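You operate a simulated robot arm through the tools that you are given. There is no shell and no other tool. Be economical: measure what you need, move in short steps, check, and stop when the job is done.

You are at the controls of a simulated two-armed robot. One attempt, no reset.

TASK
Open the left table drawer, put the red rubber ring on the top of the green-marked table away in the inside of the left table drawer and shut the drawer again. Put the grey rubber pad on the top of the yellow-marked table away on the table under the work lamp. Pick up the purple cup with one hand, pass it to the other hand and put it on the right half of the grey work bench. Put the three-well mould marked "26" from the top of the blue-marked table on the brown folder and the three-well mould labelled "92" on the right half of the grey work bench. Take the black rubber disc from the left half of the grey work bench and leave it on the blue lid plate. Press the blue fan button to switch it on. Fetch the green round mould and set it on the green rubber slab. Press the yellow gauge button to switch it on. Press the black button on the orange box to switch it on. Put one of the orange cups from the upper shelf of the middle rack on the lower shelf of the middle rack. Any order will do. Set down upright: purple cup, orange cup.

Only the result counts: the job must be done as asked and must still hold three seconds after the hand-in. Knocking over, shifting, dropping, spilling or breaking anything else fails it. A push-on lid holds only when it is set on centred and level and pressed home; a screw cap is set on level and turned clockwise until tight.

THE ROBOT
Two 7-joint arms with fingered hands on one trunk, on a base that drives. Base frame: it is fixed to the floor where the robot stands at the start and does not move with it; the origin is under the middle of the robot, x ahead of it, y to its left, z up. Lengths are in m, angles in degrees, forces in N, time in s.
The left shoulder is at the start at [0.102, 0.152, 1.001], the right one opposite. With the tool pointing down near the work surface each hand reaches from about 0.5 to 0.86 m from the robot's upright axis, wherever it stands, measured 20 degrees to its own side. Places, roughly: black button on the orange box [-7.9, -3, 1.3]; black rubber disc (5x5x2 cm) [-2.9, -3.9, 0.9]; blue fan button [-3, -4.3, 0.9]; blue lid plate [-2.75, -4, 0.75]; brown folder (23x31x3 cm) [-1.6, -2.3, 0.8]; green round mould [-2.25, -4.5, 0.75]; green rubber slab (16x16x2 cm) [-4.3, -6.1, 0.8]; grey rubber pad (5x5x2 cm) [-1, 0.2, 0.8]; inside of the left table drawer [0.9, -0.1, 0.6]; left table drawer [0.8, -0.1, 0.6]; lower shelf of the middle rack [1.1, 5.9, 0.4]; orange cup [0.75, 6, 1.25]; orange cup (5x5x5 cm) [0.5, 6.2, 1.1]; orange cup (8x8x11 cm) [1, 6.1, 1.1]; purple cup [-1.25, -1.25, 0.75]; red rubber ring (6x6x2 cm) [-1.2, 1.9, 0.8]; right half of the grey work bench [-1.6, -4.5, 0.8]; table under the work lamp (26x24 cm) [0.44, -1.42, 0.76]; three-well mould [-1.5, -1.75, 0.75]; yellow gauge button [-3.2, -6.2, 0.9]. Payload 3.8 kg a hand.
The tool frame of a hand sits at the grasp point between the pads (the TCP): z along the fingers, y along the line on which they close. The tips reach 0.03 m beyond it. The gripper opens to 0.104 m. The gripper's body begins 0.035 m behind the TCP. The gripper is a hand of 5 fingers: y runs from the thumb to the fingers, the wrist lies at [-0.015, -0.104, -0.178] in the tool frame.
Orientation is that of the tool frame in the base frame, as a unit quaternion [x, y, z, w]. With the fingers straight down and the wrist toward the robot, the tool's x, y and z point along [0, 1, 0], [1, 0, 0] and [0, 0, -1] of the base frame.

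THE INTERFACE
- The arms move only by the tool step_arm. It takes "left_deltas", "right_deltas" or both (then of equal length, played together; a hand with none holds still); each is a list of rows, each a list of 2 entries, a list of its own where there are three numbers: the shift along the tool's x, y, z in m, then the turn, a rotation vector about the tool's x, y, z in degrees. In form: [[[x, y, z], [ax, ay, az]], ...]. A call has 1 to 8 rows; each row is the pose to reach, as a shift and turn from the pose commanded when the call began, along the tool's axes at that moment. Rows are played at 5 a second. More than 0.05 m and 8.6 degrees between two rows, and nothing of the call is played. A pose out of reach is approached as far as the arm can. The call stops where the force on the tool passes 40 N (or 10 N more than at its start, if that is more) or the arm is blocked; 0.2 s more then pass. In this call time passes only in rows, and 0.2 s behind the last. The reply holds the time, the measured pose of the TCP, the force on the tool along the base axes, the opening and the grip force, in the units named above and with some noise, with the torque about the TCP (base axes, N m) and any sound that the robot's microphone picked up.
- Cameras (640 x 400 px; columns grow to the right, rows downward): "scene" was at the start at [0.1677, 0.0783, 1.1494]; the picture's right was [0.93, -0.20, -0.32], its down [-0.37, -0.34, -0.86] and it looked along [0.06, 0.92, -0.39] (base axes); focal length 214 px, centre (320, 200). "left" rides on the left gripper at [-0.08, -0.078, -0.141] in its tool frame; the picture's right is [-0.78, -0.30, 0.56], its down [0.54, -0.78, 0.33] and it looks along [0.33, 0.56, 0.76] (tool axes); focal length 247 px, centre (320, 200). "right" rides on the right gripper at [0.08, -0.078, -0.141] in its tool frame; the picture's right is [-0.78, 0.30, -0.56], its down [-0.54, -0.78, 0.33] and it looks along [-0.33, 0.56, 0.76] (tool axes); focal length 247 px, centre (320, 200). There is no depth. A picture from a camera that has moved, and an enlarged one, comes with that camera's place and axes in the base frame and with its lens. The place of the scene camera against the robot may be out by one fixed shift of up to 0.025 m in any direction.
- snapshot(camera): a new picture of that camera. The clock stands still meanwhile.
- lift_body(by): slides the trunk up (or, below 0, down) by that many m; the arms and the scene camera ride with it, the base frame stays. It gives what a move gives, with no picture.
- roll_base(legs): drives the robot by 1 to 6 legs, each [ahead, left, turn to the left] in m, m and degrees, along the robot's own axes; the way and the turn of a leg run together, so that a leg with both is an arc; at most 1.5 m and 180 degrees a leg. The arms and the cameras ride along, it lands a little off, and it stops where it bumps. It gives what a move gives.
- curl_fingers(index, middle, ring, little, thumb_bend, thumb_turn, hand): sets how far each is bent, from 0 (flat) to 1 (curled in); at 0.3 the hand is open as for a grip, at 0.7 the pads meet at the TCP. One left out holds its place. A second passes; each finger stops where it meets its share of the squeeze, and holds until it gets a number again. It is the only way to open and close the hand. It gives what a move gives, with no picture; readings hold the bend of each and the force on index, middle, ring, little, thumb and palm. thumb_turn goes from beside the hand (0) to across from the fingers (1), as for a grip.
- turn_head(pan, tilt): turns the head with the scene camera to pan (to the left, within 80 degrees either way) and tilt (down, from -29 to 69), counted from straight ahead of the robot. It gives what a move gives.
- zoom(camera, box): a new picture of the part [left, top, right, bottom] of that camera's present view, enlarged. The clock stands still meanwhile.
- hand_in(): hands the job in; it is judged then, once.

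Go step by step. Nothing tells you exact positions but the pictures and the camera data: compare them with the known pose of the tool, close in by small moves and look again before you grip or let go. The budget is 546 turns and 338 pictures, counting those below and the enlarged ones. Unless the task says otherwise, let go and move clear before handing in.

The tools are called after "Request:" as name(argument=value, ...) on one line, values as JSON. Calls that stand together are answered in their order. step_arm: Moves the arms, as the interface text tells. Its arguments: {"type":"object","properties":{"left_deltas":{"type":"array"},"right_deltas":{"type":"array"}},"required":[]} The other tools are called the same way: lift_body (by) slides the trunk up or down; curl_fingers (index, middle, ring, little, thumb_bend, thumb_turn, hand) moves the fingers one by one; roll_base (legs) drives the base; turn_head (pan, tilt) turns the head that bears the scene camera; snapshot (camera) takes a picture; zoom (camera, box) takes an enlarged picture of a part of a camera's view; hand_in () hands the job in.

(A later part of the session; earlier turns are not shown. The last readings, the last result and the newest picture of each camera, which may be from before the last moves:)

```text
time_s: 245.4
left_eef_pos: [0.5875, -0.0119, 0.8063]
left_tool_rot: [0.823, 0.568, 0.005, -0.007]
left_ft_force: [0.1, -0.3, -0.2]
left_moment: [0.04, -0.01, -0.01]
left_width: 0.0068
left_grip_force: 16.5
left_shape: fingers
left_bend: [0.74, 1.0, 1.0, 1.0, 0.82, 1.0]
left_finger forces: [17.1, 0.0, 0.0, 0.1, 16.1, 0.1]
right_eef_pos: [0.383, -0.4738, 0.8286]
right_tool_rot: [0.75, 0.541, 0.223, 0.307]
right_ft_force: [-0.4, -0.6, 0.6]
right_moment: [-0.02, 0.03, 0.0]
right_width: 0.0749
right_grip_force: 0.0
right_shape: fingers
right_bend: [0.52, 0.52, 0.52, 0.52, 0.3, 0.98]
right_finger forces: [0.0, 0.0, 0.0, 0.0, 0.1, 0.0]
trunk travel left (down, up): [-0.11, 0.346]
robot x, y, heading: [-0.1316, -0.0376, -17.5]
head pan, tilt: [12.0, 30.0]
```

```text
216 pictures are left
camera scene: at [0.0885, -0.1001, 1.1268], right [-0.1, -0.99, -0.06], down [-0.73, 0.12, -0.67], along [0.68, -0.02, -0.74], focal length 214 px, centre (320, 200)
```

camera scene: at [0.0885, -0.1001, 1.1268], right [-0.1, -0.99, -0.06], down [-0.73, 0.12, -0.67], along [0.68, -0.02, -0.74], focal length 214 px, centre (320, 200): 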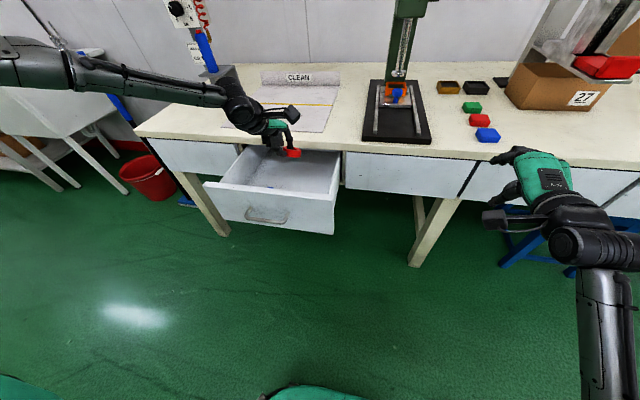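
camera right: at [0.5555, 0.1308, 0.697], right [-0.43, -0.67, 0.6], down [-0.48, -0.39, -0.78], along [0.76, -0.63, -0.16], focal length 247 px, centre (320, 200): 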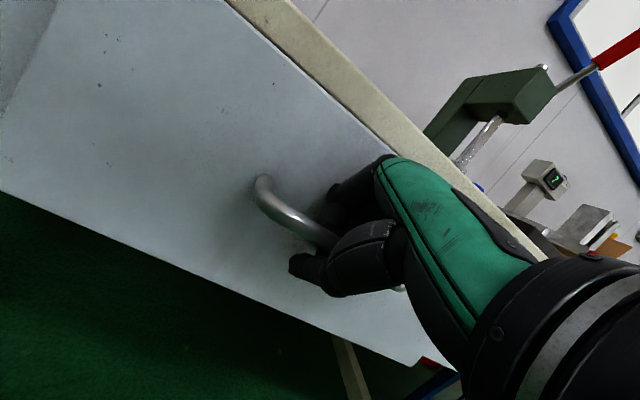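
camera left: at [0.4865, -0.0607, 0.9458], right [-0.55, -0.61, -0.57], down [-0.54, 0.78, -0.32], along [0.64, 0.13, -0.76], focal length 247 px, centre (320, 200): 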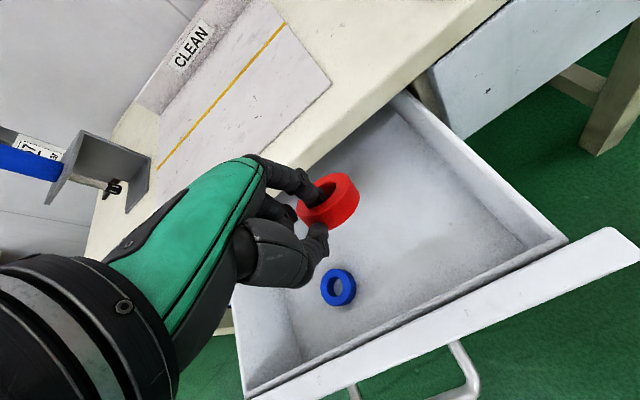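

The ring is over the drawer. I'll lower inside carefully.

Request:
step_arm(left_deltas=[[[0, 0, 0.04], [0, 0, 0]], [[0, 0.0, 0.08], [0, 0, 0]], [[0, 0.0, 0.115], [0, 0, 0]], [[0, 0.0, 0.145], [0, 0, 0]]])

Request:
snapshot(camera="left")

Request:
zoom(camera="scene", box=[190, 80, 390, 240])

```text
time_s: 246.4
left_eef_pos: [0.5836, -0.0074, 0.6617]
left_tool_rot: [0.823, 0.568, 0.004, -0.007]
left_ft_force: [1.0, 0.0, -1.1]
left_moment: [0.0, 0.03, -0.03]
left_width: 0.0066
left_grip_force: 16.5
left_shape: fingers
left_bend: [0.74, 1.0, 1.0, 1.0, 0.82, 1.0]
left_finger forces: [17.0, 0.1, 0.1, 0.0, 16.2, 0.0]
right_eef_pos: [0.383, -0.4744, 0.8286]
right_tool_rot: [0.75, 0.541, 0.224, 0.307]
right_ft_force: [0.0, 0.7, -0.5]
right_moment: [-0.02, 0.03, -0.01]
right_width: 0.0751
right_grip_force: 0.0
right_shape: fingers
right_bend: [0.52, 0.52, 0.52, 0.52, 0.3, 0.98]
right_finger forces: [0.1, 0.0, 0.1, 0.0, 0.0, 0.0]
trunk travel left (down, up): [-0.11, 0.346]
robot x, y, heading: [-0.1291, -0.0398, -17.5]
head pan, tilt: [12.0, 30.0]
```

```text
215 pictures are left
camera left: at [0.4825, -0.0561, 0.8011], right [-0.55, -0.61, -0.57], down [-0.54, 0.78, -0.32], along [0.64, 0.13, -0.76], focal length 247 px, centre (320, 200)
```

left: 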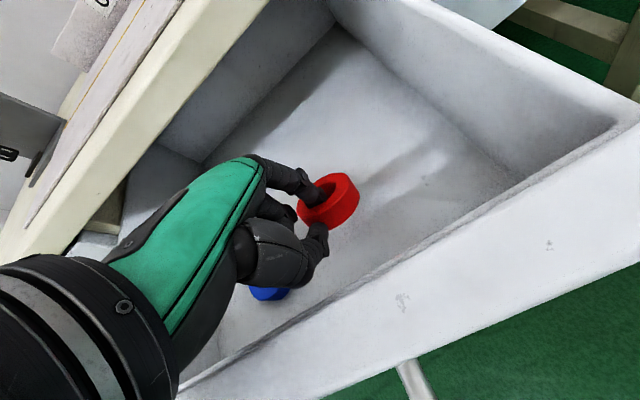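

```text
2.50 times, centred on (290, 160) of scene
camera zoom: at [0.0884, -0.0999, 1.1269], right [-0.1, -0.99, -0.06], down [-0.73, 0.12, -0.67], along [0.68, -0.02, -0.74], focal length 536 px, centre (395, 300)
```

zoom: 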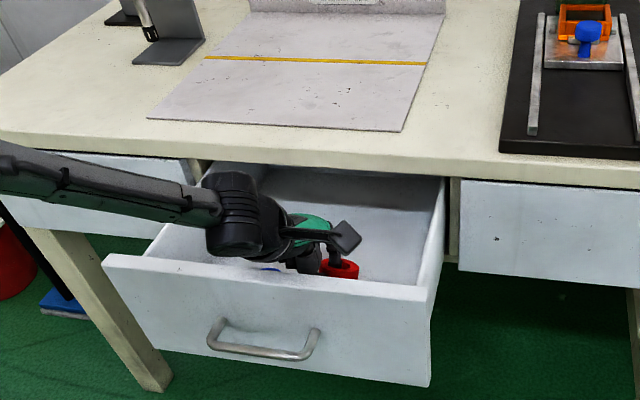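

Request:
step_arm(left_deltas=[[[0, 0, 0.012], [0, 0, 0]], [[0, 0.0, 0.022], [0, 0, 0]], [[0, 0.0, 0.032], [0, 0, 0]]])

Request:
snapshot(camera="left")

```text
time_s: 247.2
left_eef_pos: [0.5849, -0.0072, 0.641]
left_tool_rot: [0.823, 0.568, 0.009, -0.002]
left_ft_force: [2.3, 6.9, 36.7]
left_moment: [0.85, 2.75, -0.54]
left_width: 0.0065
left_grip_force: 16.8
left_shape: fingers
left_bend: [0.74, 1.0, 1.0, 1.0, 0.82, 1.0]
left_finger forces: [17.1, 0.1, 0.0, 0.1, 16.2, 0.1]
right_eef_pos: [0.3802, -0.4722, 0.8331]
right_tool_rot: [0.749, 0.541, 0.226, 0.308]
right_ft_force: [-0.6, 1.0, -0.6]
right_moment: [-0.02, -0.03, 0.01]
right_width: 0.0749
right_grip_force: 0.1
right_shape: fingers
right_bend: [0.52, 0.52, 0.52, 0.52, 0.3, 0.98]
right_finger forces: [0.0, 0.1, 0.0, 0.1, 0.1, 0.0]
trunk travel left (down, up): [-0.11, 0.346]
robot x, y, heading: [-0.1293, -0.037, -17.3]
head pan, tilt: [12.0, 30.0]
```

```text
213 pictures are left
camera left: at [0.4811, -0.0564, 0.7788], right [-0.54, -0.61, -0.57], down [-0.53, 0.78, -0.33], along [0.65, 0.13, -0.75], focal length 247 px, centre (320, 200)
```

left: 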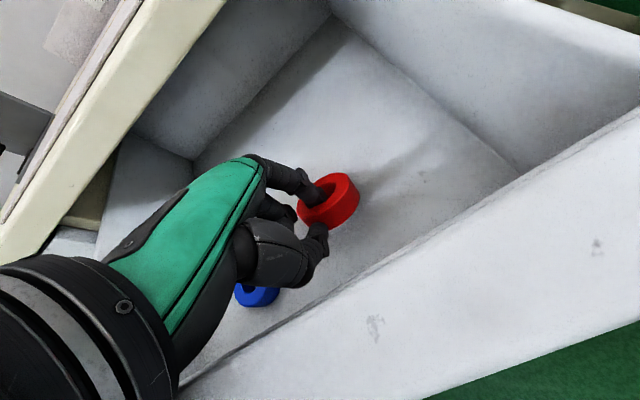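

Something (wrist on the front wall) touches; I'll rise 1.5 cm and let go.

Request:
step_arm(left_deltas=[[[0, 0, -0.018], [0, 0, 0]]])

Request:
curl_fingers(hand="left", index=0.56, thumb_bend=0.5)

Request:
step_arm(left_deltas=[[[0, 0, -0.04], [0, 0, 0]], [[0, 0, -0.08], [0, 0, 0]], [[0, 0, -0.12], [0, 0, 0]], [[0, 0, -0.16], [0, 0, 0]]])

Request:
snapshot(camera="left")

```text
time_s: 247.6
left_eef_pos: [0.5842, -0.0085, 0.646]
left_tool_rot: [0.823, 0.567, 0.003, -0.01]
left_ft_force: [0.3, 0.2, -0.4]
left_moment: [0.03, 0.01, -0.04]
left_width: 0.0067
left_grip_force: 16.7
left_shape: fingers
left_bend: [0.74, 1.0, 1.0, 1.0, 0.82, 1.0]
left_finger forces: [17.1, 0.0, 0.0, 0.0, 16.3, 0.0]
right_eef_pos: [0.3837, -0.4756, 0.8268]
right_tool_rot: [0.75, 0.542, 0.223, 0.306]
right_ft_force: [0.3, -1.3, -0.8]
right_moment: [-0.02, -0.01, -0.01]
right_width: 0.0748
right_grip_force: 0.0
right_shape: fingers
right_bend: [0.52, 0.52, 0.52, 0.52, 0.3, 0.98]
right_finger forces: [0.1, 0.0, 0.0, 0.1, 0.0, 0.1]
trunk travel left (down, up): [-0.11, 0.346]
robot x, y, heading: [-0.1291, -0.0385, -17.1]
head pan, tilt: [12.0, 30.0]
```

```text
time_s: 248.6
left_eef_pos: [0.5844, -0.0071, 0.6492]
left_tool_rot: [0.823, 0.568, 0.004, -0.008]
left_ft_force: [0.3, 0.4, -0.2]
left_moment: [-0.01, -0.02, 0.03]
left_width: 0.0434
left_grip_force: 0.0
left_shape: fingers
left_bend: [0.56, 1.0, 1.0, 1.0, 0.5, 1.0]
left_finger forces: [0.1, 0.1, 0.0, 0.0, 0.0, 0.1]
right_eef_pos: [0.3832, -0.4747, 0.8278]
right_tool_rot: [0.75, 0.542, 0.224, 0.306]
right_ft_force: [-0.1, -0.1, -0.1]
right_moment: [0.0, 0.01, 0.0]
right_width: 0.0749
right_grip_force: 0.1
right_shape: fingers
right_bend: [0.52, 0.52, 0.52, 0.52, 0.3, 0.98]
right_finger forces: [0.0, 0.0, 0.0, 0.0, 0.0, 0.1]
trunk travel left (down, up): [-0.11, 0.346]
robot x, y, heading: [-0.1308, -0.0408, -17.2]
head pan, tilt: [12.0, 30.0]
```

```text
time_s: 249.6
left_eef_pos: [0.585, -0.0093, 0.8104]
left_tool_rot: [0.824, 0.567, 0.004, -0.007]
left_ft_force: [-0.1, 0.2, 0.0]
left_moment: [-0.01, -0.05, 0.0]
left_width: 0.0435
left_grip_force: 0.0
left_shape: fingers
left_bend: [0.56, 1.0, 1.0, 1.0, 0.5, 1.0]
left_finger forces: [0.0, 0.0, 0.0, 0.0, 0.0, 0.0]
right_eef_pos: [0.3817, -0.4739, 0.8298]
right_tool_rot: [0.75, 0.541, 0.225, 0.307]
right_ft_force: [-0.3, 1.0, -0.2]
right_moment: [0.01, -0.02, 0.01]
right_width: 0.0748
right_grip_force: 0.0
right_shape: fingers
right_bend: [0.52, 0.52, 0.52, 0.52, 0.3, 0.98]
right_finger forces: [0.0, 0.0, 0.0, 0.0, 0.0, 0.0]
trunk travel left (down, up): [-0.11, 0.346]
robot x, y, heading: [-0.131, -0.0395, -17.0]
head pan, tilt: [12.0, 30.0]
```

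```text
212 pictures are left
camera left: at [0.4847, -0.0581, 0.9499], right [-0.55, -0.61, -0.57], down [-0.54, 0.78, -0.32], along [0.64, 0.13, -0.76], focal length 247 px, centre (320, 200)
```

left: 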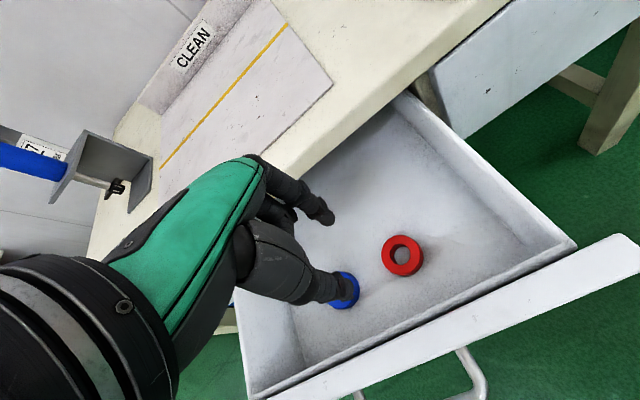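

The red ring lies flat in the drawer. I'll raise the left hand, shift left, and push the drawer shut with the right hand.

Request:
step_arm(left_deltas=[[[0, 0, -0.045], [0, 0, 0]], [[0, -0.02, -0.085], [0, 0, 0]], [[0, -0.06, -0.115], [0, 0, 0]], [[0, -0.1, -0.14], [0, 0, 0]], [[0, -0.14, -0.16], [0, 0, 0]]])

Request:
curl_fingers(hand="left", index=0.3, middle=0.3, ring=0.3, little=0.3, thumb_bend=0.3)

Request:
roll_base(legs=[[0.0, 0.42, 0], [-0.13, 0, 0]])

Request:
turn_head(pan=-10, tilt=25)

Request:
snapshot(camera="scene")

Request:
snapshot(camera="right")

```text
time_s: 250.8
left_eef_pos: [0.454, 0.0352, 0.9722]
left_tool_rot: [0.824, 0.567, 0.005, -0.007]
left_ft_force: [-0.3, -0.8, 1.2]
left_moment: [-0.01, -0.01, -0.03]
left_width: 0.0439
left_grip_force: 0.0
left_shape: fingers
left_bend: [0.56, 1.0, 1.0, 1.0, 0.5, 1.0]
left_finger forces: [0.0, 0.1, 0.0, 0.0, 0.0, 0.0]
right_eef_pos: [0.382, -0.4744, 0.8296]
right_tool_rot: [0.75, 0.541, 0.224, 0.308]
right_ft_force: [0.1, -0.9, 0.4]
right_moment: [-0.02, 0.0, -0.01]
right_width: 0.0747
right_grip_force: 0.1
right_shape: fingers
right_bend: [0.52, 0.52, 0.52, 0.52, 0.3, 0.98]
right_finger forces: [0.0, 0.0, 0.1, 0.1, 0.0, 0.0]
trunk travel left (down, up): [-0.11, 0.346]
robot x, y, heading: [-0.1328, -0.0375, -17.3]
head pan, tilt: [12.0, 30.0]
```

```text
time_s: 251.8
left_eef_pos: [0.4565, 0.0346, 0.9718]
left_tool_rot: [0.823, 0.568, 0.005, -0.007]
left_ft_force: [0.4, 0.1, 0.1]
left_moment: [0.0, 0.01, -0.01]
left_width: 0.1027
left_grip_force: 0.0
left_shape: fingers
left_bend: [0.3, 0.3, 0.3, 0.3, 0.3, 0.98]
left_finger forces: [0.1, 0.1, 0.0, 0.0, 0.0, 0.1]
right_eef_pos: [0.3823, -0.4743, 0.8295]
right_tool_rot: [0.75, 0.542, 0.223, 0.306]
right_ft_force: [-0.6, 0.8, -0.5]
right_moment: [-0.01, 0.01, -0.03]
right_width: 0.0746
right_grip_force: 0.0
right_shape: fingers
right_bend: [0.52, 0.52, 0.52, 0.52, 0.3, 0.98]
right_finger forces: [0.0, 0.1, 0.0, 0.1, 0.0, 0.1]
trunk travel left (down, up): [-0.11, 0.346]
robot x, y, heading: [-0.1276, -0.0398, -17.4]
head pan, tilt: [12.0, 30.0]
```

```text
time_s: 255.2
left_eef_pos: [0.4569, 0.4695, 0.9721]
left_tool_rot: [0.823, 0.568, 0.005, -0.007]
left_ft_force: [-0.2, -0.4, -0.1]
left_moment: [0.04, 0.03, 0.01]
left_width: 0.1029
left_grip_force: 0.1
left_shape: fingers
left_bend: [0.3, 0.3, 0.3, 0.3, 0.3, 0.98]
left_finger forces: [0.0, 0.1, 0.0, 0.1, 0.0, 0.1]
right_eef_pos: [0.3842, -0.0397, 0.8294]
right_tool_rot: [0.75, 0.542, 0.225, 0.306]
right_ft_force: [0.4, 0.4, -0.1]
right_moment: [-0.02, -0.02, -0.02]
right_width: 0.0751
right_grip_force: 0.1
right_shape: fingers
right_bend: [0.52, 0.52, 0.52, 0.52, 0.3, 0.98]
right_finger forces: [0.0, 0.0, 0.0, 0.0, 0.0, 0.1]
trunk travel left (down, up): [-0.11, 0.346]
robot x, y, heading: [-0.1291, 0.3941, -17.4]
head pan, tilt: [12.0, 30.0]
```

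```text
time_s: 256.1
left_eef_pos: [0.4561, 0.4699, 0.9717]
left_tool_rot: [0.823, 0.568, 0.004, -0.008]
left_ft_force: [-0.2, 0.2, 0.5]
left_moment: [-0.02, 0.02, -0.01]
left_width: 0.1028
left_grip_force: 0.1
left_shape: fingers
left_bend: [0.3, 0.3, 0.3, 0.3, 0.3, 0.98]
left_finger forces: [0.0, 0.1, 0.1, 0.0, 0.1, 0.0]
right_eef_pos: [0.3843, -0.0396, 0.8282]
right_tool_rot: [0.75, 0.543, 0.224, 0.306]
right_ft_force: [0.6, 0.2, -0.2]
right_moment: [-0.01, -0.02, 0.03]
right_width: 0.0745
right_grip_force: 0.0
right_shape: fingers
right_bend: [0.52, 0.52, 0.52, 0.52, 0.3, 0.98]
right_finger forces: [0.0, 0.0, 0.0, 0.0, 0.1, 0.0]
trunk travel left (down, up): [-0.11, 0.346]
robot x, y, heading: [-0.1288, 0.396, -17.3]
head pan, tilt: [-10.0, 25.0]
```

```text
211 pictures are left
camera scene: at [0.0829, 0.3002, 1.1339], right [-0.45, -0.89, 0.05], down [-0.62, 0.27, -0.73], along [0.64, -0.36, -0.68], focal length 214 px, centre (320, 200)
```

scene: 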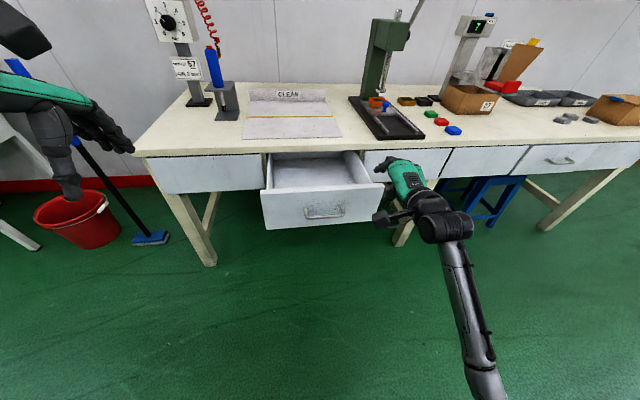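

```text
210 pictures are left
camera right: at [0.2622, 0.0854, 0.8738], right [-0.41, -0.68, 0.6], down [-0.47, -0.41, -0.78], along [0.78, -0.61, -0.15], focal length 247 px, centre (320, 200)
```

right: 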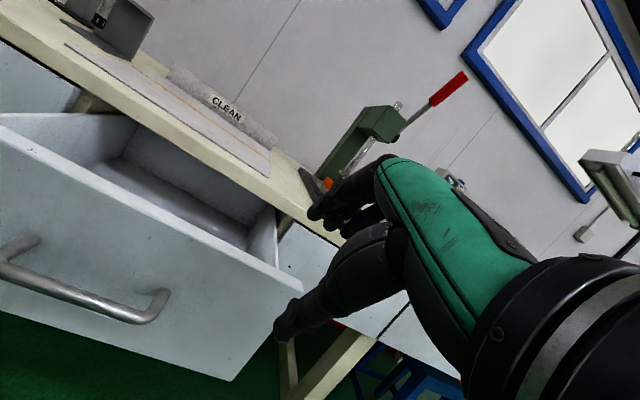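

Request:
curl_fingers(hand="right", index=1.0, middle=1.0, ring=1.0, little=1.0, thumb_bend=0.6)

Request:
roll_base(legs=[[-0.06, 0.12, 0]])

Request:
step_arm(right_deltas=[[[0, -0.03, 0.03], [0, 0, 0]], [[0, -0.06, 0.06], [0, 0, 0]], [[0, -0.09, 0.09], [0, 0, 0]], [[0, -0.115, 0.115], [0, 0, 0]]])

Request:
snapshot(camera="scene")

```text
time_s: 257.1
left_eef_pos: [0.4557, 0.4716, 0.9724]
left_tool_rot: [0.823, 0.568, 0.004, -0.007]
left_ft_force: [-0.2, 0.3, 0.5]
left_moment: [0.0, -0.01, 0.0]
left_width: 0.1025
left_grip_force: 0.1
left_shape: fingers
left_bend: [0.3, 0.3, 0.3, 0.3, 0.3, 0.98]
left_finger forces: [0.0, 0.0, 0.0, 0.0, 0.0, 0.0]
right_eef_pos: [0.3835, -0.039, 0.8288]
right_tool_rot: [0.75, 0.542, 0.223, 0.307]
right_ft_force: [0.0, -0.3, -0.2]
right_moment: [0.01, 0.01, -0.01]
right_width: 0.0506
right_grip_force: 0.0
right_shape: fingers
right_bend: [1.0, 1.0, 1.0, 1.0, 0.6, 0.98]
right_finger forces: [0.0, 0.0, 0.1, 0.1, 0.1, 0.0]
trunk travel left (down, up): [-0.11, 0.346]
robot x, y, heading: [-0.1311, 0.3965, -17.6]
head pan, tilt: [-10.0, 25.0]
```

```text
time_s: 258.4
left_eef_pos: [0.4319, 0.6056, 0.9726]
left_tool_rot: [0.821, 0.57, 0.005, -0.008]
left_ft_force: [0.4, -0.1, 0.0]
left_moment: [-0.04, 0.0, 0.02]
left_width: 0.1029
left_grip_force: 0.0
left_shape: fingers
left_bend: [0.3, 0.3, 0.3, 0.3, 0.3, 0.98]
left_finger forces: [0.0, 0.0, 0.0, 0.0, 0.0, 0.0]
right_eef_pos: [0.3611, 0.0959, 0.8293]
right_tool_rot: [0.748, 0.544, 0.225, 0.306]
right_ft_force: [1.0, 0.2, 1.2]
right_moment: [-0.02, 0.03, -0.01]
right_width: 0.0505
right_grip_force: 0.0
right_shape: fingers
right_bend: [1.0, 1.0, 1.0, 1.0, 0.6, 0.98]
right_finger forces: [0.1, 0.0, 0.0, 0.0, 0.1, 0.1]
trunk travel left (down, up): [-0.11, 0.346]
robot x, y, heading: [-0.1546, 0.5287, -17.0]
head pan, tilt: [-10.0, 25.0]
```

```text
time_s: 259.4
left_eef_pos: [0.4333, 0.6054, 0.972]
left_tool_rot: [0.822, 0.57, 0.005, -0.008]
left_ft_force: [-0.5, 1.4, 0.5]
left_moment: [-0.01, -0.05, -0.02]
left_width: 0.103
left_grip_force: 0.1
left_shape: fingers
left_bend: [0.3, 0.3, 0.3, 0.3, 0.3, 0.98]
left_finger forces: [0.0, 0.0, 0.0, 0.0, 0.1, 0.0]
right_eef_pos: [0.3625, 0.0941, 0.665]
right_tool_rot: [0.749, 0.544, 0.225, 0.305]
right_ft_force: [-0.3, -0.1, -0.4]
right_moment: [-0.02, 0.0, 0.02]
right_width: 0.0507
right_grip_force: 0.1
right_shape: fingers
right_bend: [1.0, 1.0, 1.0, 1.0, 0.6, 0.98]
right_finger forces: [0.0, 0.0, 0.0, 0.1, 0.0, 0.0]
trunk travel left (down, up): [-0.11, 0.346]
robot x, y, heading: [-0.1497, 0.5246, -16.9]
head pan, tilt: [-10.0, 25.0]
```

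```text
209 pictures are left
camera scene: at [0.0596, 0.434, 1.1339], right [-0.45, -0.89, 0.05], down [-0.62, 0.27, -0.73], along [0.64, -0.36, -0.68], focal length 214 px, centre (320, 200)
```

scene: 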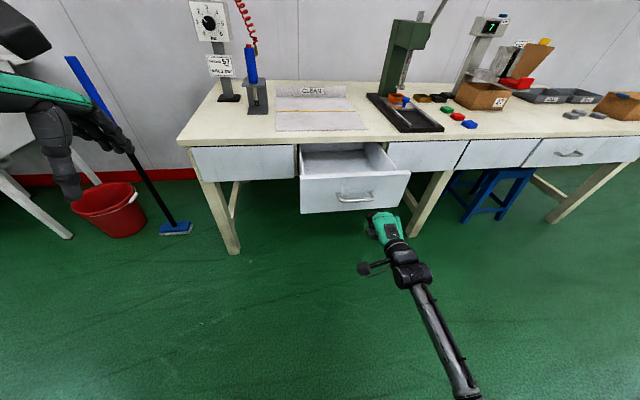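

Request:
roll_base(legs=[[0.24, 0.02, 0]])

Request:
snapshot(camera="scene")

```text
time_s: 261.2
left_eef_pos: [0.6705, 0.5515, 0.9711]
left_tool_rot: [0.823, 0.569, 0.004, -0.008]
left_ft_force: [0.8, 0.4, -0.5]
left_moment: [0.04, -0.01, 0.03]
left_width: 0.1028
left_grip_force: 0.1
left_shape: fingers
left_bend: [0.3, 0.3, 0.3, 0.3, 0.3, 0.98]
left_finger forces: [0.1, 0.0, 0.0, 0.1, 0.0, 0.0]
right_eef_pos: [0.5981, 0.0408, 0.6653]
right_tool_rot: [0.749, 0.543, 0.224, 0.306]
right_ft_force: [-0.1, 0.3, 0.3]
right_moment: [-0.02, 0.02, -0.01]
right_width: 0.0508
right_grip_force: 0.1
right_shape: fingers
right_bend: [1.0, 1.0, 1.0, 1.0, 0.6, 0.98]
right_finger forces: [0.1, 0.1, 0.0, 0.0, 0.0, 0.1]
trunk travel left (down, up): [-0.11, 0.346]
robot x, y, heading: [0.0822, 0.4737, -17.2]
head pan, tilt: [-10.0, 25.0]
```

```text
208 pictures are left
camera scene: at [0.2967, 0.3812, 1.1338], right [-0.45, -0.89, 0.05], down [-0.62, 0.27, -0.73], along [0.64, -0.36, -0.68], focal length 214 px, centre (320, 200)
```

scene: 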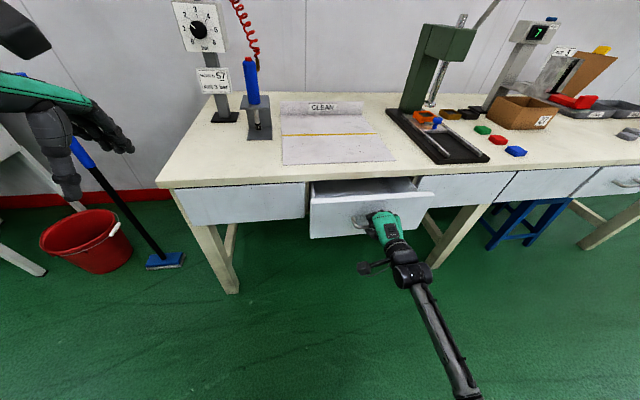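

Request:
roll_base(legs=[[0.08, 0.0, 0]])

Request:
zoom(camera="scene", box=[250, 130, 490, 270])

```text
time_s: 262.2
left_eef_pos: [0.7498, 0.5267, 0.9725]
left_tool_rot: [0.823, 0.567, 0.004, -0.008]
left_ft_force: [0.0, -0.7, -0.3]
left_moment: [0.0, 0.03, 0.0]
left_width: 0.1026
left_grip_force: 0.0
left_shape: fingers
left_bend: [0.3, 0.3, 0.3, 0.3, 0.3, 0.98]
left_finger forces: [0.0, 0.1, 0.1, 0.1, 0.1, 0.0]
right_eef_pos: [0.6751, 0.0165, 0.6645]
right_tool_rot: [0.75, 0.542, 0.225, 0.306]
right_ft_force: [-0.4, 0.0, -0.8]
right_moment: [-0.02, 0.02, -0.01]
right_width: 0.0508
right_grip_force: 0.1
right_shape: fingers
right_bend: [1.0, 1.0, 1.0, 1.0, 0.6, 0.97]
right_finger forces: [0.1, 0.0, 0.0, 0.1, 0.0, 0.0]
trunk travel left (down, up): [-0.11, 0.346]
robot x, y, heading: [0.1614, 0.4527, -17.2]
head pan, tilt: [-10.0, 25.0]
```

```text
2.67 times, centred on (370, 200) of scene
camera zoom: at [0.3752, 0.3564, 1.1337], right [-0.45, -0.89, 0.05], down [-0.62, 0.27, -0.73], along [0.64, -0.36, -0.68], focal length 572 px, centre (187, 200)
```

zoom: 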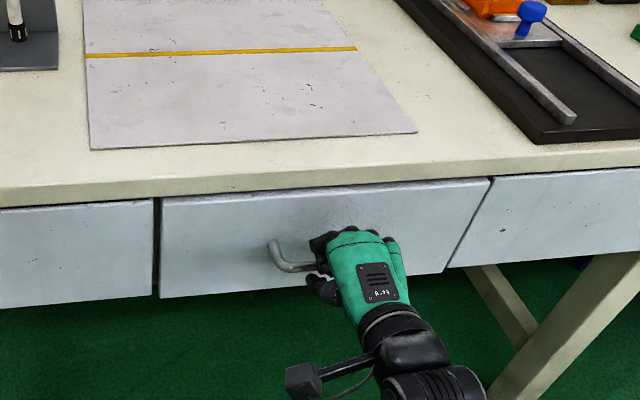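

Request:
roll_base(legs=[[0.04, 0.0, 0]])

Request:
zoom(camera="scene", box=[250, 130, 490, 270])

```text
time_s: 263.2
left_eef_pos: [0.7823, 0.5147, 0.972]
left_tool_rot: [0.824, 0.566, 0.005, -0.007]
left_ft_force: [-0.4, 1.5, 0.6]
left_moment: [-0.02, 0.03, 0.02]
left_width: 0.1027
left_grip_force: 0.1
left_shape: fingers
left_bend: [0.3, 0.3, 0.3, 0.3, 0.3, 0.98]
left_finger forces: [0.1, 0.0, 0.1, 0.0, 0.1, 0.0]
right_eef_pos: [0.7038, 0.0053, 0.6573]
right_tool_rot: [0.753, 0.543, 0.219, 0.3]
right_ft_force: [-7.8, 2.3, -5.8]
right_moment: [-0.08, -0.12, 0.0]
right_width: 0.0525
right_grip_force: 5.6
right_shape: fingers
right_bend: [1.0, 1.0, 1.0, 1.0, 0.58, 0.97]
right_finger forces: [0.0, 5.0, 0.0, 0.1, 6.6, 0.0]
trunk travel left (down, up): [-0.11, 0.346]
robot x, y, heading: [0.1936, 0.4404, -17.2]
head pan, tilt: [-10.0, 25.0]
stopped in leg 1: the force on the tool passed its limit at 68 N (the readings are from after the stop); the commanded pose is now the measured one
```

```text
2.67 times, centred on (370, 200) of scene
camera zoom: at [0.4076, 0.3456, 1.1341], right [-0.45, -0.89, 0.05], down [-0.62, 0.27, -0.73], along [0.64, -0.37, -0.68], focal length 572 px, centre (187, 200)
```

zoom: 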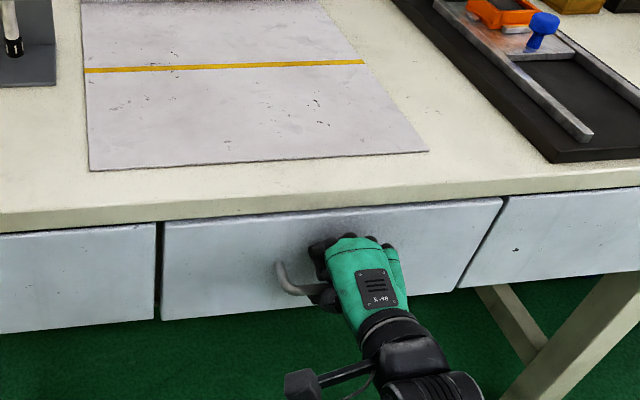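

The drawer is shut. I'll lift the hand off the handle before backing away.

Request:
curl_fingers(hand="right", thumb_bend=0.2)

Request:
step_arm(right_deltas=[[[0, 0.01, -0.025], [0, 0, 0]], [[0, 0.015, -0.055], [0, 0, 0]], [[0, 0.0, -0.1], [0, 0, 0]], [[0, 0.0, -0.145], [0, 0, 0]], [[0, 0.02, -0.185], [0, 0, 0]]])

Request:
roll_base(legs=[[-0.25, 0.0, 0]])

Request:
snapshot(camera="scene")

```text
time_s: 264.2
left_eef_pos: [0.7822, 0.5139, 0.9722]
left_tool_rot: [0.823, 0.568, 0.005, -0.009]
left_ft_force: [0.4, -0.5, -0.3]
left_moment: [0.0, 0.0, 0.0]
left_width: 0.1028
left_grip_force: 0.1
left_shape: fingers
left_bend: [0.3, 0.3, 0.3, 0.3, 0.3, 0.98]
left_finger forces: [0.0, 0.1, 0.0, 0.1, 0.1, 0.1]
right_eef_pos: [0.7049, 0.0052, 0.6614]
right_tool_rot: [0.752, 0.542, 0.222, 0.303]
right_ft_force: [-8.2, 1.7, -3.0]
right_moment: [0.02, -0.12, -0.09]
right_width: 0.0691
right_grip_force: 3.5
right_shape: fingers
right_bend: [1.0, 1.0, 1.0, 1.0, 0.2, 0.97]
right_finger forces: [0.1, 7.6, 0.0, 0.0, 0.0, 0.1]
trunk travel left (down, up): [-0.11, 0.346]
robot x, y, heading: [0.1971, 0.4412, -17.4]
head pan, tilt: [-10.0, 25.0]
```

```text
time_s: 265.4
left_eef_pos: [0.7825, 0.5142, 0.9715]
left_tool_rot: [0.824, 0.567, 0.004, -0.007]
left_ft_force: [0.8, 1.1, 0.0]
left_moment: [-0.03, -0.02, -0.01]
left_width: 0.1029
left_grip_force: 0.1
left_shape: fingers
left_bend: [0.3, 0.3, 0.3, 0.3, 0.3, 0.98]
left_finger forces: [0.0, 0.0, 0.1, 0.0, 0.0, 0.0]
right_eef_pos: [0.5958, 0.0392, 0.805]
right_tool_rot: [0.752, 0.543, 0.221, 0.302]
right_ft_force: [0.3, -0.1, -0.1]
right_moment: [0.02, -0.01, 0.02]
right_width: 0.0693
right_grip_force: 0.0
right_shape: fingers
right_bend: [1.0, 1.0, 1.0, 1.0, 0.2, 0.97]
right_finger forces: [0.0, 0.0, 0.0, 0.0, 0.0, 0.0]
trunk travel left (down, up): [-0.11, 0.346]
robot x, y, heading: [0.2024, 0.4473, -17.4]
head pan, tilt: [-10.0, 25.0]
```

```text
time_s: 267.2
left_eef_pos: [0.5435, 0.5848, 0.9719]
left_tool_rot: [0.827, 0.563, 0.004, -0.007]
left_ft_force: [0.2, -0.3, -0.5]
left_moment: [-0.02, 0.01, -0.01]
left_width: 0.1031
left_grip_force: 0.1
left_shape: fingers
left_bend: [0.3, 0.3, 0.3, 0.3, 0.3, 0.98]
left_finger forces: [0.0, 0.1, 0.1, 0.0, 0.0, 0.0]
right_eef_pos: [0.3532, 0.1112, 0.806]
right_tool_rot: [0.754, 0.539, 0.22, 0.304]
right_ft_force: [-0.2, 1.1, 0.3]
right_moment: [-0.02, 0.02, -0.01]
right_width: 0.0687
right_grip_force: 0.2
right_shape: fingers
right_bend: [1.0, 1.0, 1.0, 1.0, 0.2, 0.97]
right_finger forces: [0.0, 0.0, 0.1, 0.1, 0.0, 0.1]
trunk travel left (down, up): [-0.11, 0.346]
robot x, y, heading: [-0.043, 0.517, -18.0]
head pan, tilt: [-10.0, 25.0]
```

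```text
205 pictures are left
camera scene: at [0.1687, 0.4195, 1.1341], right [-0.46, -0.89, 0.05], down [-0.62, 0.28, -0.73], along [0.64, -0.37, -0.68], focal length 214 px, centre (320, 200)
```

scene: 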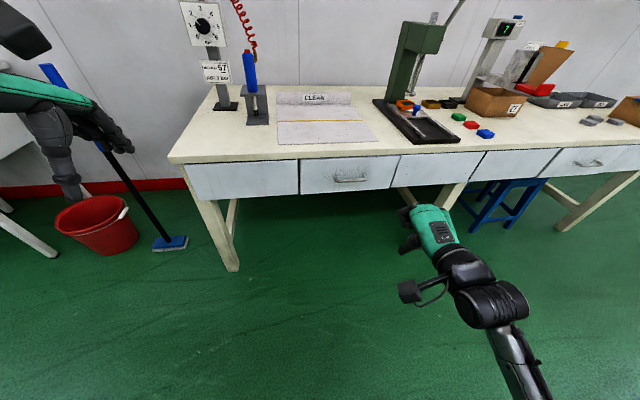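

The drawer is shut. Resetting the right hand to point down, then I'll drive down the aisle towards the purple cup.

Request:
step_arm(right_deltas=[[[0, 0.02, -0.03], [7, 0, 0]], [[0, 0.04, -0.06], [14, 0, 0]], [[0, 0.06, -0.09], [21, 0, 0]], [[0, 0.08, -0.11], [28, 0, 0]], [[0, 0.1, -0.13], [35, 0, 0]], [[0, 0.12, -0.14], [43, 0, 0]]])

Request:
curl_fingers(hand="right", index=0.3, middle=0.3, ring=0.3, little=0.3, thumb_bend=0.3)

Request:
roll_base(legs=[[0.25, 0.0, 0], [0, 0, 90], [0, 0, 91], [0, 1.4, 0]])

Request:
turn_head(pan=20, tilt=12)

Request:
snapshot(camera="scene")

```text
time_s: 268.6
left_eef_pos: [0.5454, 0.5841, 0.972]
left_tool_rot: [0.827, 0.563, 0.004, -0.008]
left_ft_force: [-0.6, 0.9, -0.1]
left_moment: [0.02, 0.03, 0.0]
left_width: 0.1028
left_grip_force: 0.0
left_shape: fingers
left_bend: [0.3, 0.3, 0.3, 0.3, 0.3, 0.98]
left_finger forces: [0.0, 0.1, 0.1, 0.0, 0.0, 0.0]
right_eef_pos: [0.3433, 0.1121, 0.988]
right_tool_rot: [0.814, 0.581, 0.007, 0.006]
right_ft_force: [0.0, -1.0, -0.3]
right_moment: [-0.01, 0.01, -0.02]
right_width: 0.0692
right_grip_force: 0.1
right_shape: fingers
right_bend: [1.0, 1.0, 1.0, 1.0, 0.2, 0.97]
right_finger forces: [0.2, 0.0, 0.0, 0.0, 0.0, 0.0]
right hand out of reach, approached as far as the arm can: row 1, 2, 3
trunk travel left (down, up): [-0.11, 0.346]
robot x, y, heading: [-0.0462, 0.5197, -17.8]
head pan, tilt: [-10.0, 25.0]
```

```text
time_s: 269.6
left_eef_pos: [0.5447, 0.5842, 0.9709]
left_tool_rot: [0.827, 0.563, 0.004, -0.008]
left_ft_force: [0.3, 0.1, 0.5]
left_moment: [0.0, 0.01, 0.03]
left_width: 0.1028
left_grip_force: 0.1
left_shape: fingers
left_bend: [0.3, 0.3, 0.3, 0.3, 0.3, 0.98]
left_finger forces: [0.1, 0.1, 0.0, 0.0, 0.0, 0.0]
right_eef_pos: [0.3442, 0.1118, 0.9878]
right_tool_rot: [0.813, 0.583, 0.008, 0.006]
right_ft_force: [0.3, 0.0, -0.4]
right_moment: [-0.01, -0.02, -0.01]
right_width: 0.1034
right_grip_force: 0.0
right_shape: fingers
right_bend: [0.3, 0.3, 0.3, 0.3, 0.3, 0.97]
right_finger forces: [0.1, 0.0, 0.0, 0.1, 0.1, 0.0]
trunk travel left (down, up): [-0.11, 0.346]
robot x, y, heading: [-0.0398, 0.519, -18.0]
head pan, tilt: [-10.0, 25.0]
```

```text
time_s: 285.7
left_eef_pos: [-0.911, -0.9084, 0.972]
left_tool_rot: [-0.534, 0.845, -0.008, -0.004]
left_ft_force: [0.4, -0.2, 0.0]
left_moment: [0.01, 0.0, 0.01]
left_width: 0.1028
left_grip_force: 0.1
left_shape: fingers
left_bend: [0.3, 0.3, 0.3, 0.3, 0.3, 0.98]
left_finger forces: [0.1, 0.1, 0.0, 0.1, 0.0, 0.1]
right_eef_pos: [-0.6775, -0.4529, 0.9876]
right_tool_rot: [-0.555, 0.832, 0.007, -0.008]
right_ft_force: [0.7, 0.3, -0.7]
right_moment: [-0.04, -0.03, -0.01]
right_width: 0.1034
right_grip_force: 0.0
right_shape: fingers
right_bend: [0.3, 0.3, 0.3, 0.3, 0.3, 0.97]
right_finger forces: [0.0, 0.0, 0.0, 0.0, 0.0, 0.0]
trunk travel left (down, up): [-0.11, 0.346]
robot x, y, heading: [-0.3206, -0.8836, 157.8]
head pan, tilt: [-10.0, 25.0]
```

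```text
time_s: 286.6
left_eef_pos: [-0.9112, -0.9089, 0.9717]
left_tool_rot: [-0.535, 0.845, -0.008, -0.004]
left_ft_force: [-0.1, 0.3, 0.0]
left_moment: [-0.02, 0.01, -0.02]
left_width: 0.1027
left_grip_force: 0.1
left_shape: fingers
left_bend: [0.3, 0.3, 0.3, 0.3, 0.3, 0.98]
left_finger forces: [0.0, 0.0, 0.0, 0.0, 0.0, 0.0]
right_eef_pos: [-0.677, -0.4521, 0.9882]
right_tool_rot: [-0.554, 0.832, 0.007, -0.007]
right_ft_force: [-0.1, 0.0, 0.5]
right_moment: [0.02, -0.05, 0.0]
right_width: 0.1032
right_grip_force: 0.0
right_shape: fingers
right_bend: [0.3, 0.3, 0.3, 0.3, 0.3, 0.97]
right_finger forces: [0.1, 0.0, 0.0, 0.0, 0.0, 0.0]
trunk travel left (down, up): [-0.11, 0.346]
robot x, y, heading: [-0.3223, -0.8827, 158.4]
head pan, tilt: [20.0, 12.0]
```

```text
204 pictures are left
camera scene: at [-0.5449, -0.8394, 1.1549], right [0.05, 0.99, -0.1], down [0.48, -0.12, -0.87], along [-0.88, -0.01, -0.48], focal length 214 px, centre (320, 200)
```

scene: 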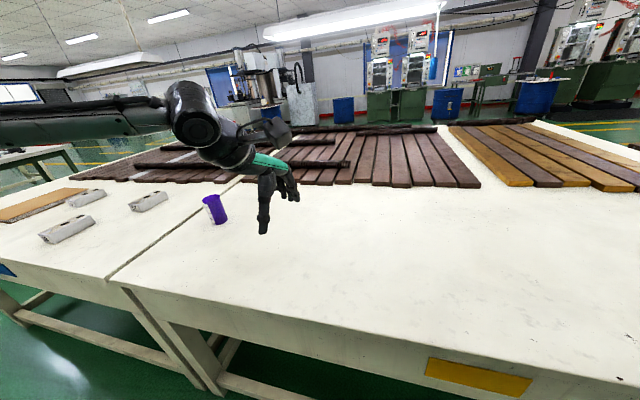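

I see the purple cup, three white moulds and the brown folder to the left. I'll drive on to read the mould labels.

Request:
roll_base(legs=[[0.0, 0.0, 5], [-0.05, 1.1, 0]])

Request:
turn_head(pan=0, tilt=15)

Request:
snapshot(camera="scene")

Request:
snapshot(camera="right")

```text
time_s: 292.6
left_eef_pos: [-1.1641, -1.9925, 0.9709]
left_tool_rot: [-0.572, 0.82, -0.009, -0.004]
left_ft_force: [0.7, -1.2, -0.2]
left_moment: [0.03, 0.02, -0.03]
left_width: 0.1027
left_grip_force: 0.2
left_shape: fingers
left_bend: [0.3, 0.3, 0.3, 0.3, 0.3, 0.98]
left_finger forces: [0.0, 0.1, 0.0, 0.1, 0.1, 0.0]
right_eef_pos: [-0.9733, -1.5158, 0.9876]
right_tool_rot: [-0.591, 0.807, 0.007, -0.008]
right_ft_force: [-0.2, 0.0, 0.4]
right_moment: [0.03, 0.0, 0.02]
right_width: 0.1033
right_grip_force: 0.0
right_shape: fingers
right_bend: [0.3, 0.3, 0.3, 0.3, 0.3, 0.97]
right_finger forces: [0.1, 0.1, 0.1, 0.0, 0.0, 0.0]
trunk travel left (down, up): [-0.11, 0.346]
robot x, y, heading: [-0.5844, -1.911, 163.6]
head pan, tilt: [20.0, 12.0]
```

```text
time_s: 293.4
left_eef_pos: [-1.1638, -1.9926, 0.9704]
left_tool_rot: [-0.571, 0.821, -0.008, -0.005]
left_ft_force: [0.5, 0.1, -0.5]
left_moment: [0.01, -0.01, -0.01]
left_width: 0.1032
left_grip_force: 0.0
left_shape: fingers
left_bend: [0.3, 0.3, 0.3, 0.3, 0.3, 0.98]
left_finger forces: [0.0, 0.0, 0.1, 0.1, 0.0, 0.0]
right_eef_pos: [-0.9727, -1.516, 0.9882]
right_tool_rot: [-0.591, 0.807, 0.006, -0.008]
right_ft_force: [-0.2, 0.0, 0.5]
right_moment: [-0.01, -0.05, -0.02]
right_width: 0.1034
right_grip_force: 0.0
right_shape: fingers
right_bend: [0.3, 0.3, 0.3, 0.3, 0.3, 0.97]
right_finger forces: [0.0, 0.0, 0.0, 0.1, 0.0, 0.0]
trunk travel left (down, up): [-0.11, 0.346]
robot x, y, heading: [-0.58, -1.911, 163.2]
head pan, tilt: [0.0, 15.0]
```

```text
203 pictures are left
camera scene: at [-0.8019, -1.858, 1.1486], right [0.29, 0.96, 0.0], down [0.52, -0.16, -0.84], along [-0.8, 0.24, -0.54], focal length 214 px, centre (320, 200)
```

scene: 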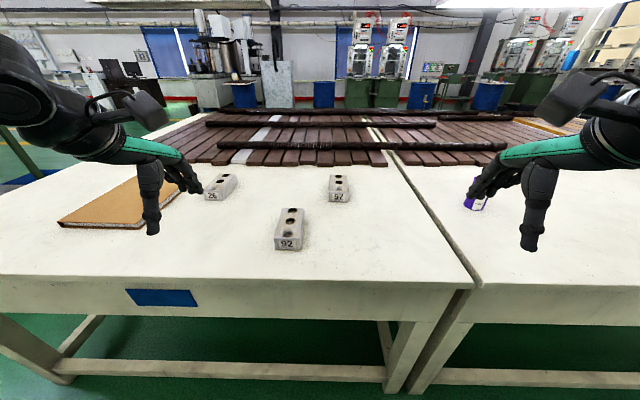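

```text
202 pictures are left
camera right: at [-0.9206, -1.615, 1.127], right [-0.04, 0.83, 0.56], down [0.9, 0.28, -0.35], along [-0.44, 0.49, -0.75], focal length 247 px, centre (320, 200)
```

right: 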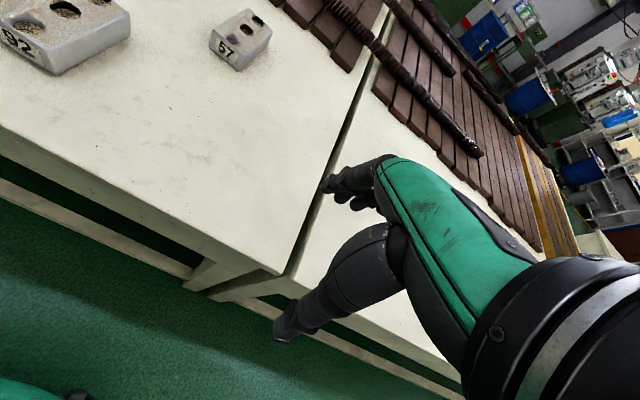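

Request:
zoom(camera="scene", box=[180, 150, 380, 270])

Request:
snapshot(camera="left")

```text
3.20 times, centred on (280, 210) of scene
camera zoom: at [-0.8019, -1.858, 1.1486], right [0.29, 0.96, 0.0], down [0.52, -0.16, -0.84], along [-0.8, 0.24, -0.54], focal length 686 px, centre (448, 168)
```

zoom: 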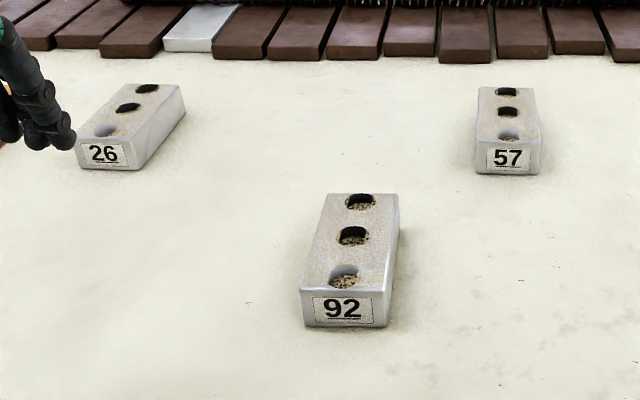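

```text
200 pictures are left
camera left: at [-1.0642, -1.9407, 1.1116], right [0.55, 0.62, -0.57], down [0.54, -0.78, -0.32], along [-0.64, -0.14, -0.76], focal length 247 px, centre (320, 200)
```

left: 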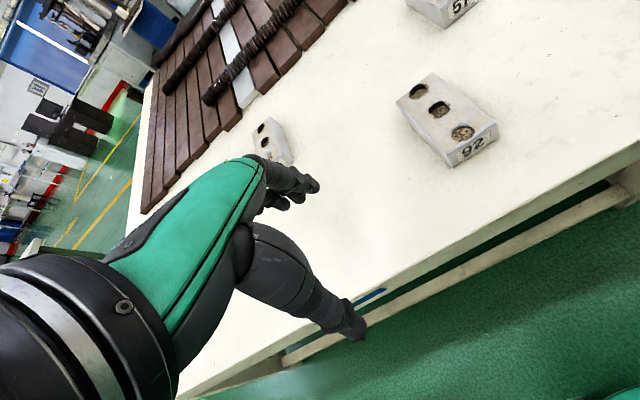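

I'll move closer and left so the left hand can reach the mould "26".

Request:
roll_base(legs=[[0.17, 0.14, 0]])

Request:
step_arm(left_deltas=[[[0, 0.01, 0], [0, 0, 8.5]], [[0, 0.02, 0], [0, 0, 17]], [[0, 0.03, 0], [0, 0, 25.5]], [[0, 0.04, 0], [0, 0, 34]], [[0, 0.05, 0], [0, 0, 42.5]], [[0, 0.06, 0], [0, 0, 51]], [[0, 0.07, 0], [0, 0, 59]], [[0, 0.08, 0], [0, 0, 67]]])

Request:
snapshot(camera="left")

Request:
snapshot(camera="scene")

```text
time_s: 295.1
left_eef_pos: [-1.3676, -2.0764, 0.9718]
left_tool_rot: [-0.572, 0.82, -0.008, -0.005]
left_ft_force: [0.1, 0.2, -0.6]
left_moment: [0.02, 0.01, -0.02]
left_width: 0.103
left_grip_force: 0.0
left_shape: fingers
left_bend: [0.3, 0.3, 0.3, 0.3, 0.3, 0.98]
left_finger forces: [0.0, 0.1, 0.1, 0.0, 0.0, 0.0]
right_eef_pos: [-1.1788, -1.5998, 0.988]
right_tool_rot: [-0.592, 0.806, 0.006, -0.008]
right_ft_force: [0.2, 0.0, -0.6]
right_moment: [0.0, 0.02, 0.0]
right_width: 0.1031
right_grip_force: 0.0
right_shape: fingers
right_bend: [0.3, 0.3, 0.3, 0.3, 0.3, 0.97]
right_finger forces: [0.1, 0.0, 0.1, 0.0, 0.1, 0.0]
trunk travel left (down, up): [-0.11, 0.346]
robot x, y, heading: [-0.7822, -1.9951, 163.2]
head pan, tilt: [0.0, 15.0]
```

```text
time_s: 296.9
left_eef_pos: [-1.4449, -2.0463, 0.9727]
left_tool_rot: [-0.023, 1.0, -0.01, 0.001]
left_ft_force: [-1.1, 0.5, 1.2]
left_moment: [0.0, -0.03, -0.01]
left_width: 0.1031
left_grip_force: 0.0
left_shape: fingers
left_bend: [0.3, 0.3, 0.3, 0.3, 0.3, 0.98]
left_finger forces: [0.0, 0.0, 0.1, 0.1, 0.0, 0.0]
right_eef_pos: [-1.1783, -1.5989, 0.9869]
right_tool_rot: [-0.592, 0.806, 0.005, -0.007]
right_ft_force: [-0.6, 0.0, 0.3]
right_moment: [-0.01, 0.05, -0.02]
right_width: 0.1034
right_grip_force: 0.1
right_shape: fingers
right_bend: [0.3, 0.3, 0.3, 0.3, 0.3, 0.97]
right_finger forces: [0.0, 0.1, 0.0, 0.0, 0.1, 0.0]
trunk travel left (down, up): [-0.11, 0.346]
robot x, y, heading: [-0.7816, -1.996, 163.4]
head pan, tilt: [0.0, 15.0]
```

```text
199 pictures are left
camera left: at [-1.3615, -2.1174, 1.113], right [0.79, -0.27, -0.55], down [-0.5, -0.81, -0.32], along [-0.36, 0.53, -0.77], focal length 247 px, centre (320, 200)
```

left: 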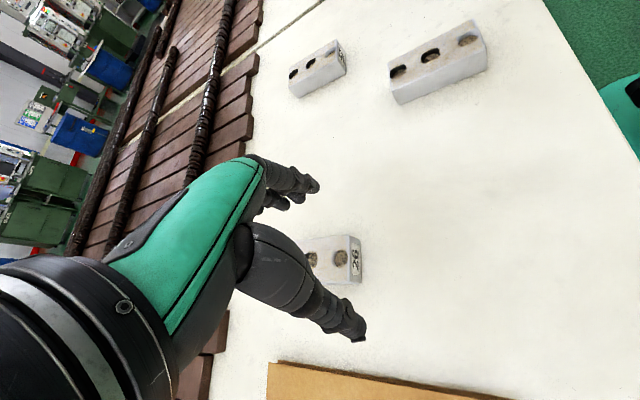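

```text
198 pictures are left
camera scene: at [-1.0066, -1.9413, 1.1483], right [0.29, 0.96, 0.0], down [0.52, -0.16, -0.84], along [-0.8, 0.24, -0.54], focal length 214 px, centre (320, 200)
```

scene: 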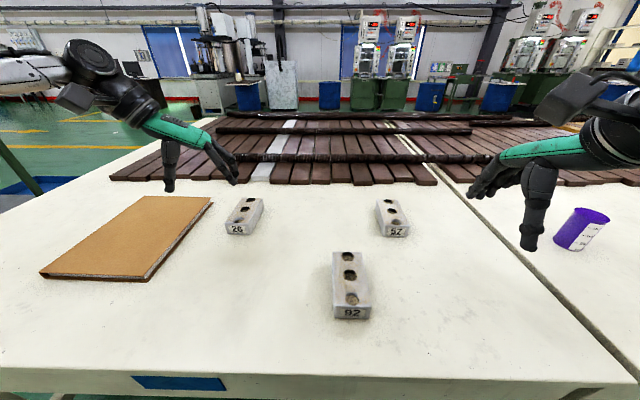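

Request:
zoom(camera="left", box=[280, 210, 400, 310])

Request:
zoom(camera="scene", box=[200, 170, 320, 250])

```text
4.00 times, centred on (340, 260) of left
camera zoom: at [-1.3615, -2.1174, 1.113], right [0.79, -0.27, -0.55], down [-0.5, -0.81, -0.32], along [-0.36, 0.53, -0.77], focal length 988 px, centre (240, -40)
```

zoom: 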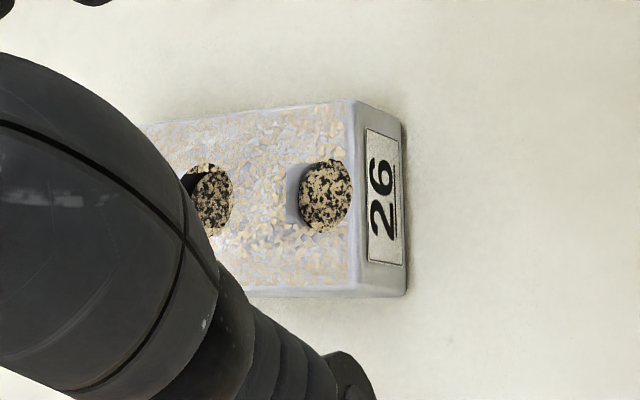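

```text
5.00 times, centred on (260, 210) of scene
camera zoom: at [-1.0066, -1.9413, 1.1483], right [0.29, 0.96, 0.0], down [0.52, -0.16, -0.84], along [-0.8, 0.24, -0.54], focal length 1072 px, centre (620, 150)
```

zoom: 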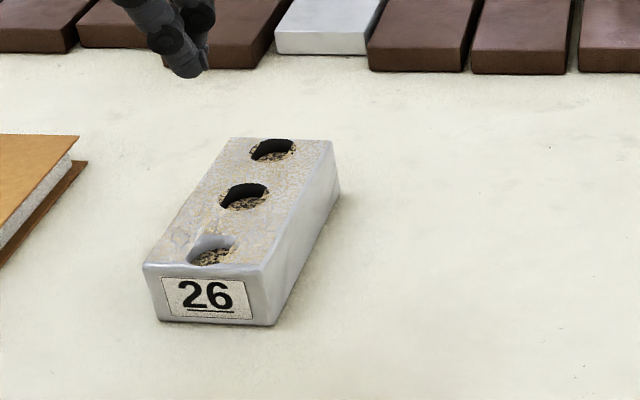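

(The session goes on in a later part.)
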